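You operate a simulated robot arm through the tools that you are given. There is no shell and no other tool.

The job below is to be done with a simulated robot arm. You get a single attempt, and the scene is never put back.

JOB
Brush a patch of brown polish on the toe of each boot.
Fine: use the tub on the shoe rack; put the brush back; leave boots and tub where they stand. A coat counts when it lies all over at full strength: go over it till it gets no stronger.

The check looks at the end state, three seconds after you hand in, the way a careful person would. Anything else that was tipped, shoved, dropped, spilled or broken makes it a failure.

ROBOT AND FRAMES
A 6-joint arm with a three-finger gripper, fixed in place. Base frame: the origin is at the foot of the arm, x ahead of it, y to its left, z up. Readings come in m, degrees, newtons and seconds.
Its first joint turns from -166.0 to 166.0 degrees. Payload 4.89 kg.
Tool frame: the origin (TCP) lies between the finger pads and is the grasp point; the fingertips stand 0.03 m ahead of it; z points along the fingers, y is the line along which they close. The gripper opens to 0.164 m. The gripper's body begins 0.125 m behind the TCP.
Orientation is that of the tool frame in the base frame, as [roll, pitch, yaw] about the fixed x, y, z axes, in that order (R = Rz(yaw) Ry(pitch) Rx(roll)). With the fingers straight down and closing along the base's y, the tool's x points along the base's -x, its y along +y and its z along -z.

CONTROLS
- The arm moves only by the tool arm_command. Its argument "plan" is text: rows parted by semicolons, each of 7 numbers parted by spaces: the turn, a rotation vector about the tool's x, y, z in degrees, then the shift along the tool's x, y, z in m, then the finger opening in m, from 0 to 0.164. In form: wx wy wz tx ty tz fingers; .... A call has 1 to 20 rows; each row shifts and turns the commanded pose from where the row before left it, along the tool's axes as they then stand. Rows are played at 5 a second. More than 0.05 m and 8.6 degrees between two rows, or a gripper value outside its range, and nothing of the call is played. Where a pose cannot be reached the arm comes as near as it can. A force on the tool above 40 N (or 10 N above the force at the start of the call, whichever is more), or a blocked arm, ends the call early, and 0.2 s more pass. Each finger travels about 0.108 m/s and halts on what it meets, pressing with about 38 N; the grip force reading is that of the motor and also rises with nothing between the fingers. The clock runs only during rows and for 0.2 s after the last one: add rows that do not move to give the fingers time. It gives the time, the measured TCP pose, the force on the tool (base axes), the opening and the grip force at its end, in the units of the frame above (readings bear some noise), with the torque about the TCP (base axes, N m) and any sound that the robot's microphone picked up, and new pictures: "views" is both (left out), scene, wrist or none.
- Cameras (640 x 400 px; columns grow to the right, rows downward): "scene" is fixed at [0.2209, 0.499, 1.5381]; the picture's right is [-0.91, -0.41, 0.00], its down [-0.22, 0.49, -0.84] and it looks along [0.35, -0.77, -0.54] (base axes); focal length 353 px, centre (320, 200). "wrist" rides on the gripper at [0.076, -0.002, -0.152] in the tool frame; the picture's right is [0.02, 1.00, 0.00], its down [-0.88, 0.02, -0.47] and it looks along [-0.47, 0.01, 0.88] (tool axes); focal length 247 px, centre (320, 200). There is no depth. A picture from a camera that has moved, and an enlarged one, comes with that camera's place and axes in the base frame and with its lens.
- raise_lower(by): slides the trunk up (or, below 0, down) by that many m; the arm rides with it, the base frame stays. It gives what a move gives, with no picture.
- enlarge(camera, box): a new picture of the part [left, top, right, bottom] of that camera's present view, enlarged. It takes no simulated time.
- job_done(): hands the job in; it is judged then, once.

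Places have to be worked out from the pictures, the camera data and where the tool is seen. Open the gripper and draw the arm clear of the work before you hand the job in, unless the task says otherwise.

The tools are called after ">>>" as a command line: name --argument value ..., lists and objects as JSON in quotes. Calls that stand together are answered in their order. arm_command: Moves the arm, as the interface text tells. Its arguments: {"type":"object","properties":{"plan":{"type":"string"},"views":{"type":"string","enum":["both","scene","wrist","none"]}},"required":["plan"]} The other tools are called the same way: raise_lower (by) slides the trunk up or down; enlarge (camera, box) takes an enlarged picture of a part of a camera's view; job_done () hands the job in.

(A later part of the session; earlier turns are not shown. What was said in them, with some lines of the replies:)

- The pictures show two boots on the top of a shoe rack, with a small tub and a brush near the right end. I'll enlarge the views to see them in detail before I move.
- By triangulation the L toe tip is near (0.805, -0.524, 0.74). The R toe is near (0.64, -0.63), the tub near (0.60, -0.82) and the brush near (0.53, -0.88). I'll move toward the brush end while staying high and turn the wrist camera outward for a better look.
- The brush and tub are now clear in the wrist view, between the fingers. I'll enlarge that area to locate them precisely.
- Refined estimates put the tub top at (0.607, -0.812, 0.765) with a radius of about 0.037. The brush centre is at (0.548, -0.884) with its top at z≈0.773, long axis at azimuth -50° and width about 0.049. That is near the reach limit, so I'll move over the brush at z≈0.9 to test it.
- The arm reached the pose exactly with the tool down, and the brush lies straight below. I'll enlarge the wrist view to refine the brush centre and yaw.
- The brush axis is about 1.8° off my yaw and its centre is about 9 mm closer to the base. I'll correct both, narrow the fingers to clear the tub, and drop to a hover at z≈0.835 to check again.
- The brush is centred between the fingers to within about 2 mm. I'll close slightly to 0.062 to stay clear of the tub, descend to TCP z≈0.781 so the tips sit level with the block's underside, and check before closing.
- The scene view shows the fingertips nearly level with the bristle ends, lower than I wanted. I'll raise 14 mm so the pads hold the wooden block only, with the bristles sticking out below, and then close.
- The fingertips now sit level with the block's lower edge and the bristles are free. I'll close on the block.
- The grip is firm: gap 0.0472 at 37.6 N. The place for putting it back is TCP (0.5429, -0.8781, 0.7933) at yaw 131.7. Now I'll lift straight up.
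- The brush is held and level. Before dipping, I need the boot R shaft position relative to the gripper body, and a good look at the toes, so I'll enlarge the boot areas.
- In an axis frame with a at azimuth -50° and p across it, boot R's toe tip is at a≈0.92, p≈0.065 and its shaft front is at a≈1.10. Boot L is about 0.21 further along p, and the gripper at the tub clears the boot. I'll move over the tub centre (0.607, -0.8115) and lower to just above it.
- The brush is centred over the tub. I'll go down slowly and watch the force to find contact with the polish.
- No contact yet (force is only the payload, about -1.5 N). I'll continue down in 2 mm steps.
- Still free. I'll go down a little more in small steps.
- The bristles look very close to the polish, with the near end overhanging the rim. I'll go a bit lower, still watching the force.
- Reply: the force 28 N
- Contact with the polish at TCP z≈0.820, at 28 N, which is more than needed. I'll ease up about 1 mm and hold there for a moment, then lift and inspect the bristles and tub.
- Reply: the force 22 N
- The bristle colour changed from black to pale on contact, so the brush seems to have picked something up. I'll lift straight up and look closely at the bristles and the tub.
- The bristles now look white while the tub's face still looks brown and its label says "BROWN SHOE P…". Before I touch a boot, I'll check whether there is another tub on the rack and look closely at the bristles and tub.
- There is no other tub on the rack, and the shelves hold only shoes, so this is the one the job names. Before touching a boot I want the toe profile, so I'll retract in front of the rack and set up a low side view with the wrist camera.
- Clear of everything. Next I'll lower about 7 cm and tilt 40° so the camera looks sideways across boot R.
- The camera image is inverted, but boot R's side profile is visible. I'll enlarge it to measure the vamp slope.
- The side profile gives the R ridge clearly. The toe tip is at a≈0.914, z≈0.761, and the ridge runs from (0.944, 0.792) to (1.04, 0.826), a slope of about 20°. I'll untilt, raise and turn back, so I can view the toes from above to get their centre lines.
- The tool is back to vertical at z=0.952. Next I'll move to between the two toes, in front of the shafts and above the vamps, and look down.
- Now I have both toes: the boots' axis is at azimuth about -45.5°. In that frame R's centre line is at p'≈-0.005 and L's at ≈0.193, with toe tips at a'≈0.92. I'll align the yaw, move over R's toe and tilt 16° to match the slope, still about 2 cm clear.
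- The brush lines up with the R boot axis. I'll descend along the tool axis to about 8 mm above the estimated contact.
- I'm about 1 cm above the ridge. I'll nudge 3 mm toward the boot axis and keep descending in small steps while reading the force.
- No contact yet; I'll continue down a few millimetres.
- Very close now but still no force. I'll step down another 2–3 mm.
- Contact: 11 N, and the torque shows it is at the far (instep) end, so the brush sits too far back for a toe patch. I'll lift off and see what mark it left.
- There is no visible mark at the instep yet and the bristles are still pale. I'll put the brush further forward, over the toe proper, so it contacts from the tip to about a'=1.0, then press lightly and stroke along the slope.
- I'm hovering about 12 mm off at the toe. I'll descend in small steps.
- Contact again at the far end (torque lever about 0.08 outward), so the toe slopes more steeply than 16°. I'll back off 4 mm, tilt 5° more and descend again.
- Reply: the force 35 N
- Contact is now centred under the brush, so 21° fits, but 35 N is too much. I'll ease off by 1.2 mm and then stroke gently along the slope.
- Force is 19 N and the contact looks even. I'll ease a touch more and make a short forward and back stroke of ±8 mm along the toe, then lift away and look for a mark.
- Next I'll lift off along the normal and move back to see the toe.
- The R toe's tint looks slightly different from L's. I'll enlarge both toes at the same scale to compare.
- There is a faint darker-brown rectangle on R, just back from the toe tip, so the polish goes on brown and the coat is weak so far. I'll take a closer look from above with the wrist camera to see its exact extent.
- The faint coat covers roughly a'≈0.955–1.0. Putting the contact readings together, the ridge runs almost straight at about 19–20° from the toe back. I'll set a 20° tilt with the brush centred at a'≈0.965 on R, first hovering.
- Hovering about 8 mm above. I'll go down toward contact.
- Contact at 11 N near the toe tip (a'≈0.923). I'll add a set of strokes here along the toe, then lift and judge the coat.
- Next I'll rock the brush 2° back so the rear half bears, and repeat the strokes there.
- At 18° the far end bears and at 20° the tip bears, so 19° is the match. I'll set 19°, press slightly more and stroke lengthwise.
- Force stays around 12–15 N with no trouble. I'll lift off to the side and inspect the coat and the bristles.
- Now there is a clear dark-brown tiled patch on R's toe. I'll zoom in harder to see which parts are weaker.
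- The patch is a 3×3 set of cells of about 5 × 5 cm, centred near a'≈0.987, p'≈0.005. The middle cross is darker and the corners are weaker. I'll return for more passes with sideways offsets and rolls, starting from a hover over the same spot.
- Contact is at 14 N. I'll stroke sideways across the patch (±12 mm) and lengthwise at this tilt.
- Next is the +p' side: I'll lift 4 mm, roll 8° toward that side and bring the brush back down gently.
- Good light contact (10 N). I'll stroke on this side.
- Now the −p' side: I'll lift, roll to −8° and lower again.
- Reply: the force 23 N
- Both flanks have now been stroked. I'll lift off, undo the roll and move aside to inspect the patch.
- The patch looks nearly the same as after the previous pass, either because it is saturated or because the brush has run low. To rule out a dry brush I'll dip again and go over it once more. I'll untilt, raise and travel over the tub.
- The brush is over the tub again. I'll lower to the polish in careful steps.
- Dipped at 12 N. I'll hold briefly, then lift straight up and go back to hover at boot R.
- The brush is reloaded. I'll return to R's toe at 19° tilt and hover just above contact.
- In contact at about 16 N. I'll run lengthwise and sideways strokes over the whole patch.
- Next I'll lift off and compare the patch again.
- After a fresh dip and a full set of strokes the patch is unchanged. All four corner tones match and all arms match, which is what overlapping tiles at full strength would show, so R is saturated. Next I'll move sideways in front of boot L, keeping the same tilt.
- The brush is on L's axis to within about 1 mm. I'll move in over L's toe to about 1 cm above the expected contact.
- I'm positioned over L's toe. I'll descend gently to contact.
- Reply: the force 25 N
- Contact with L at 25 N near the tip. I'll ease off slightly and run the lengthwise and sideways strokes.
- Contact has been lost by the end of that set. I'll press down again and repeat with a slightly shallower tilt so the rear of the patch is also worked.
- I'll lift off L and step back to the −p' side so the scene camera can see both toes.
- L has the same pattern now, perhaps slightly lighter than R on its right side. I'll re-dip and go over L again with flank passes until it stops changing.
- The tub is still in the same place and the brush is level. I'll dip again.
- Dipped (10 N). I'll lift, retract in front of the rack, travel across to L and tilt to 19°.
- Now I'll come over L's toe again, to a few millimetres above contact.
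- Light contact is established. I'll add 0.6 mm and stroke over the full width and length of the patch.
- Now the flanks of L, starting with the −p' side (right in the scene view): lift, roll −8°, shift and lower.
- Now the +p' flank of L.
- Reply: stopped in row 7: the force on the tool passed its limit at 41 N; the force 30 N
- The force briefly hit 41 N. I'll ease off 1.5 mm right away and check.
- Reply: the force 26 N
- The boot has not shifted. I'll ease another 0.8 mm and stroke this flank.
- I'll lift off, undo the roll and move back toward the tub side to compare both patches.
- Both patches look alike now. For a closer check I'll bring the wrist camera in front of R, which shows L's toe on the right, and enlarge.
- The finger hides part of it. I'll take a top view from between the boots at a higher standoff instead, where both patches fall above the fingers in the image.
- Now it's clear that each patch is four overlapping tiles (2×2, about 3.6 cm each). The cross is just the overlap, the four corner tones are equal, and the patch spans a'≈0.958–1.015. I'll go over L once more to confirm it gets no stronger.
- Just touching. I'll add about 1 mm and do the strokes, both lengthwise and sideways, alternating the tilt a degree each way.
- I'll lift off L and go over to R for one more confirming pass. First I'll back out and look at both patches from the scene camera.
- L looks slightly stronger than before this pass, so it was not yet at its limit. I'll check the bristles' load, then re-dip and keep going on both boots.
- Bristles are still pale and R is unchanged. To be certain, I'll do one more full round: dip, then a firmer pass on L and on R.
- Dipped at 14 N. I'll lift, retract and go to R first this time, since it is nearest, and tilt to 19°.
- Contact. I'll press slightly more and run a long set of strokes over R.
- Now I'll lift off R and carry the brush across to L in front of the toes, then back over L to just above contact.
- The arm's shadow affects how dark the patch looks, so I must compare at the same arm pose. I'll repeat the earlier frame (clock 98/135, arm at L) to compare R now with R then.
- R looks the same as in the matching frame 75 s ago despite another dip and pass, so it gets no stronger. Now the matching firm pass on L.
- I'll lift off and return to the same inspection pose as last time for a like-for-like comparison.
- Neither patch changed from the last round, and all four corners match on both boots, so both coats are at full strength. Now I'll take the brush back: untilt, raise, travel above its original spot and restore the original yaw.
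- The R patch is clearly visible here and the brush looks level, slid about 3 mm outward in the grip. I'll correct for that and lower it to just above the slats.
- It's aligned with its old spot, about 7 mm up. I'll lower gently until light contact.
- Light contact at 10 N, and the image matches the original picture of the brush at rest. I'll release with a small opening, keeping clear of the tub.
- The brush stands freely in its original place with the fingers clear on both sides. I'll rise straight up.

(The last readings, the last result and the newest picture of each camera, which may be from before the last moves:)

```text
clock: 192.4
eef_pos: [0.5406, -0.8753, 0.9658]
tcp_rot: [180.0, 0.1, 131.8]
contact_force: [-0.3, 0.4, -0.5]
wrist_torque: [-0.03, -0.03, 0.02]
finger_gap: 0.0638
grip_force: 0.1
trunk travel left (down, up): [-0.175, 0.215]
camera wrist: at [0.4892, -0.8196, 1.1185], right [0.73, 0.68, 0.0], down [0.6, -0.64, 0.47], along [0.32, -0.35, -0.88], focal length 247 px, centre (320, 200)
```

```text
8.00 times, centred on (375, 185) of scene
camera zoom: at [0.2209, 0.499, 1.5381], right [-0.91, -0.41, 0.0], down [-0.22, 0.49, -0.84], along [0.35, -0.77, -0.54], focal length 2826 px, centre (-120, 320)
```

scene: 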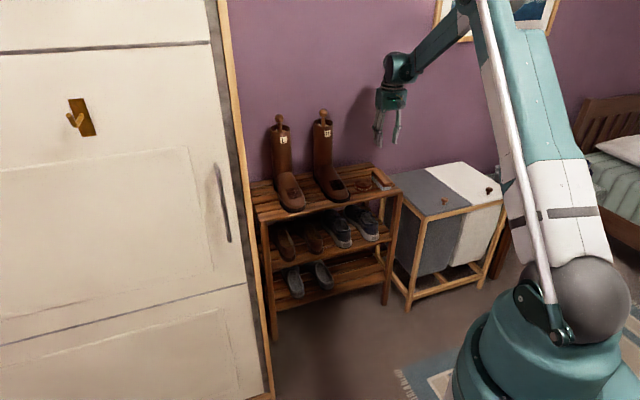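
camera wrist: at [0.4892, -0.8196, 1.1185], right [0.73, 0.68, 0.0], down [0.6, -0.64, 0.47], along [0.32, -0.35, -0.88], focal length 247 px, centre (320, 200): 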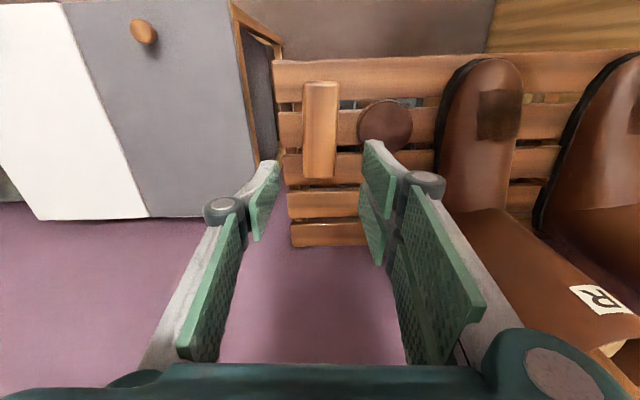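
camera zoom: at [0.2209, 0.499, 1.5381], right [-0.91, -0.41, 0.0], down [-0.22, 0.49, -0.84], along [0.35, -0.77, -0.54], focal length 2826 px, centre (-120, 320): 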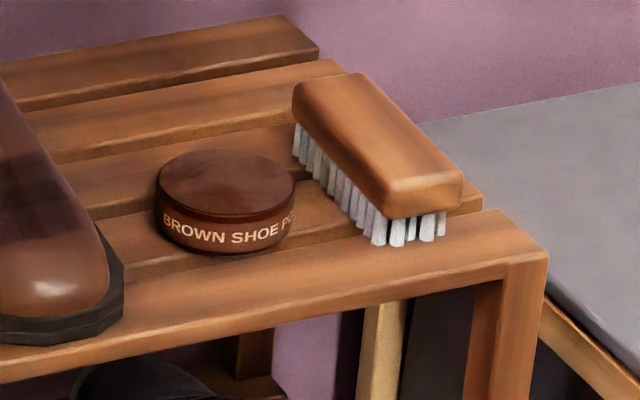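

The brush and tub sit exactly where they began. This angle shows R's patch with good contrast, so I'll enlarge it to check that it is even.

>>> enlarge --camera "wrist" --box '[440, 50, 560, 160]'

>>> enlarge --camera "wrist" --box '[470, 80, 534, 150]'

>>> enlarge --camera "scene" --box '[260, 150, 372, 220]'

```text
3.64 times, centred on (500, 105) of wrist
camera zoom: at [0.4892, -0.8196, 1.1185], right [0.73, 0.68, 0.0], down [0.6, -0.64, 0.47], along [0.32, -0.35, -0.88], focal length 898 px, centre (-334, 546)
```

zoom: 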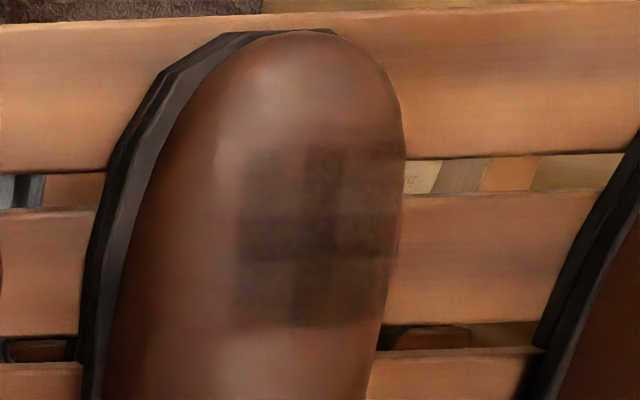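

```text
5.71 times, centred on (502, 115) of wrist
camera zoom: at [0.4892, -0.8196, 1.1185], right [0.73, 0.68, 0.0], down [0.6, -0.64, 0.47], along [0.32, -0.35, -0.88], focal length 1411 px, centre (-720, 686)
```

zoom: 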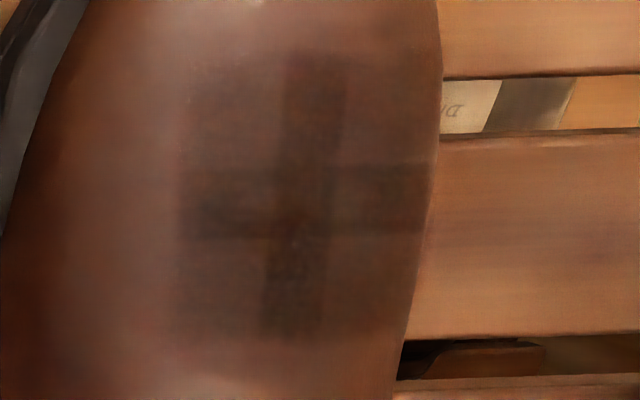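

```text
5.71 times, centred on (316, 185) of scene
camera zoom: at [0.2209, 0.499, 1.5381], right [-0.91, -0.41, 0.0], down [-0.22, 0.49, -0.84], along [0.35, -0.77, -0.54], focal length 2019 px, centre (343, 286)
```

zoom: 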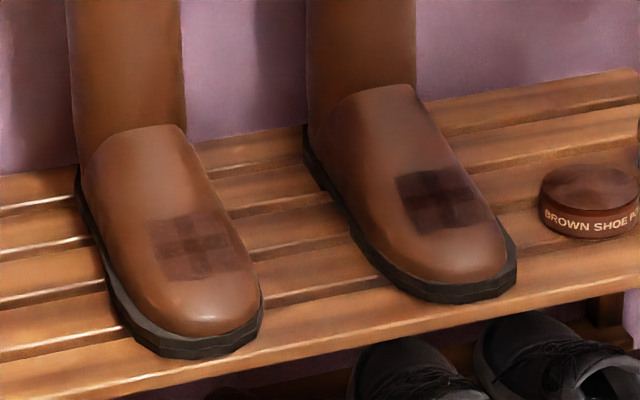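

L looks lighter than R in this frame, but the arm's shadow confuses it. I'll retract the arm well away from the light and compare both patches without shadows.

>>> arm_command --plan "0 0 0 0.04 0 -0.01 0.1; 0 0 0 0.045 0 -0.01 0.1; 0 0 0 0.045 0 -0.01 0.1; 0 0 0 0.045 0 -0.01 0.1; 0 0 0 0.045 0 -0.01 0.1; 0 0 0 0.045 0 -0.01 0.1; 0 0 0 0.045 -0.01 0 0.1; 0 0 0 0.045 -0.01 0 0.1; 0 0 0 0 -0.045 0 0.1; 0 0 0 0 -0.045 0 0.1; 0 0 0 0 0 0 0.1" --views "both"

>>> enlarge --camera "scene" --box '[260, 150, 372, 220]'

>>> enlarge --camera "scene" --box '[278, 181, 310, 203]'

>>> enlarge --camera "scene" --box '[326, 172, 358, 194]'

```text
clock: 194.8
eef_pos: [0.2222, -0.6834, 1.0238]
tcp_rot: [179.9, 0.1, 131.8]
contact_force: [-0.1, -1.0, -0.1]
wrist_torque: [0.02, 0.02, -0.02]
finger_gap: 0.0999
grip_force: 0.1
trunk travel left (down, up): [-0.175, 0.215]
camera wrist: at [0.1701, -0.6287, 1.1762], right [0.73, 0.68, 0.0], down [0.6, -0.64, 0.47], along [0.32, -0.35, -0.88], focal length 247 px, centre (320, 200)
```

scene: 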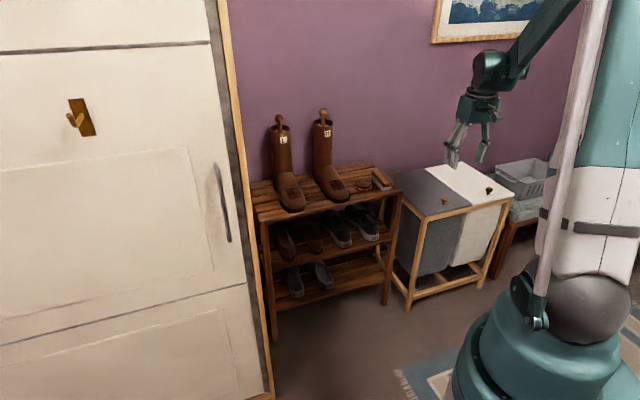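
wrist: 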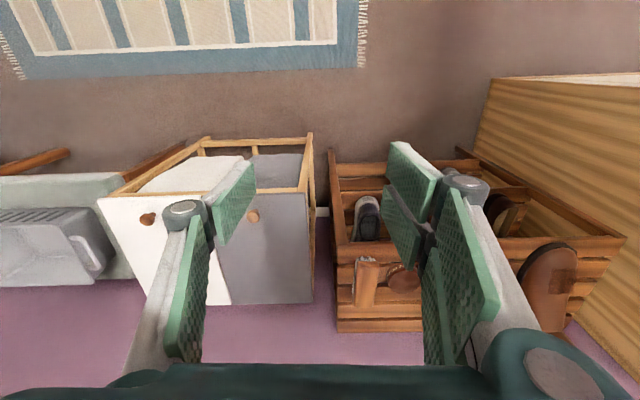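

```text
5.71 times, centred on (316, 185) of scene
camera zoom: at [0.2209, 0.499, 1.5381], right [-0.91, -0.41, 0.0], down [-0.22, 0.49, -0.84], along [0.35, -0.77, -0.54], focal length 2019 px, centre (343, 286)
```

zoom: 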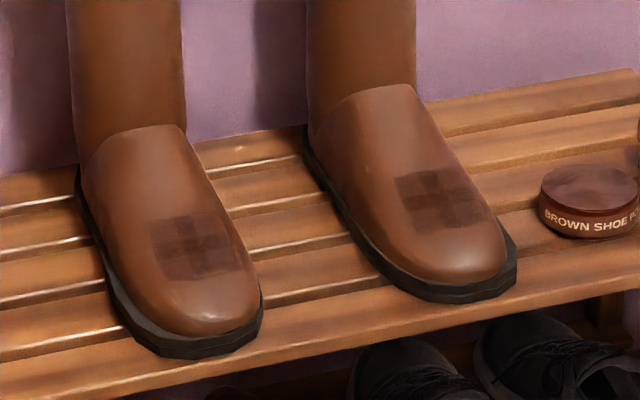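

```text
16.00 times, centred on (294, 192) of scene
camera zoom: at [0.2209, 0.499, 1.5381], right [-0.91, -0.41, 0.0], down [-0.22, 0.49, -0.84], along [0.35, -0.77, -0.54], focal length 5652 px, centre (736, 328)
```

zoom: 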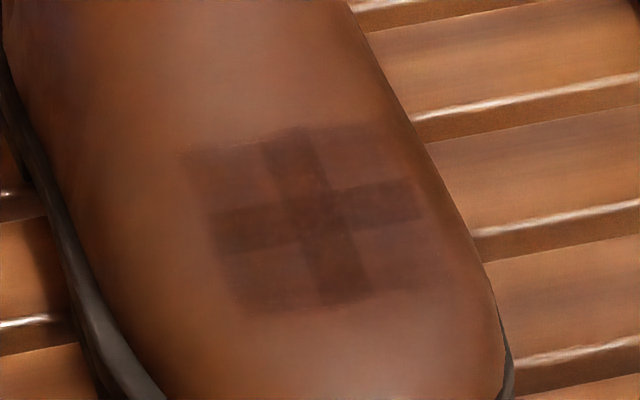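

```text
16.00 times, centred on (342, 183) of scene
camera zoom: at [0.2209, 0.499, 1.5381], right [-0.91, -0.41, 0.0], down [-0.22, 0.49, -0.84], along [0.35, -0.77, -0.54], focal length 5652 px, centre (-32, 472)
```

zoom: 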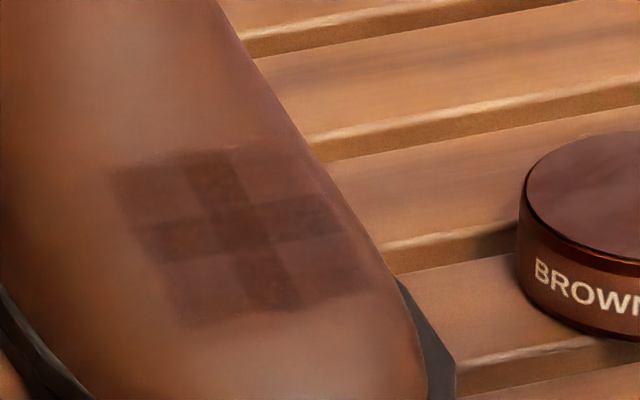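

With even light, both patches match: same tone and the same four corners. As a last check I'll repeat the very first enlarged frame to confirm that the boots, tub and brush all stand where they did.

>>> enlarge --camera "scene" --box '[240, 100, 420, 220]'

>>> enlarge --camera "scene" --box '[335, 160, 415, 210]'

```text
3.33 times, centred on (330, 160) of scene
camera zoom: at [0.2209, 0.499, 1.5381], right [-0.91, -0.41, 0.0], down [-0.22, 0.49, -0.84], along [0.35, -0.77, -0.54], focal length 1178 px, centre (287, 333)
```

zoom: 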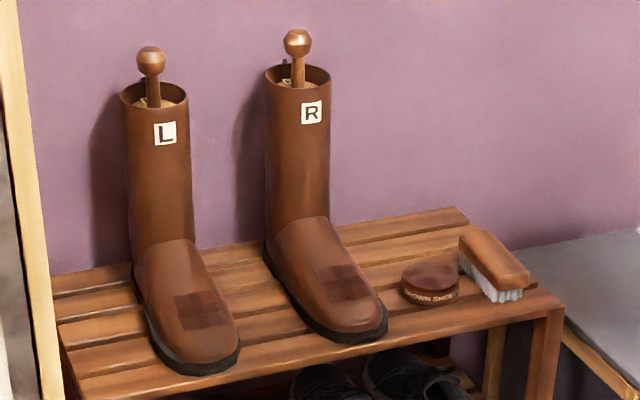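

```text
8.00 times, centred on (375, 185) of scene
camera zoom: at [0.2209, 0.499, 1.5381], right [-0.91, -0.41, 0.0], down [-0.22, 0.49, -0.84], along [0.35, -0.77, -0.54], focal length 2826 px, centre (-120, 320)
```

zoom: 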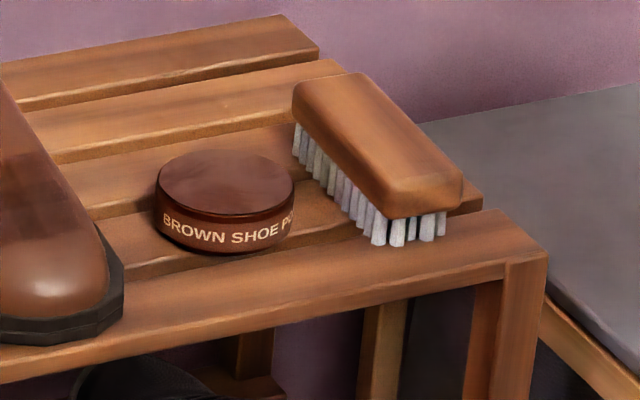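

Everything matches the starting frame: both boots, the tub and the brush are in their original places, both toes carry an even brown patch at full strength, and the arm is clear with the gripper open. I'm handing in.

>>> job_done

```text
The job is handed in.
```

I brushed brown polish from the tub on the shoe rack onto the toe of each boot, put the brush back, and handed the job in. I haven't seen the check's verdict.

- **Coats:** each toe has a patch of about 6 × 6 cm with an even tone all over. I went over both boots with freshly dipped bristles until extra passes made no visible difference. I could only judge full strength by eye from the camera pictures.
- **Placement:** the boots, tub and brush line up with the first picture of the scene, and nothing else looks disturbed. The arm is clear and the gripper is open.
- **Bristles:** they went from black to white on the first dip and stayed white, although the polish goes on dark brown. The brush is back in its spot, bristles down as before.

The force once reached 41 N, just over the limit, while I was pressing on the side of the left boot. I eased off at once, and the boot did not visibly move.
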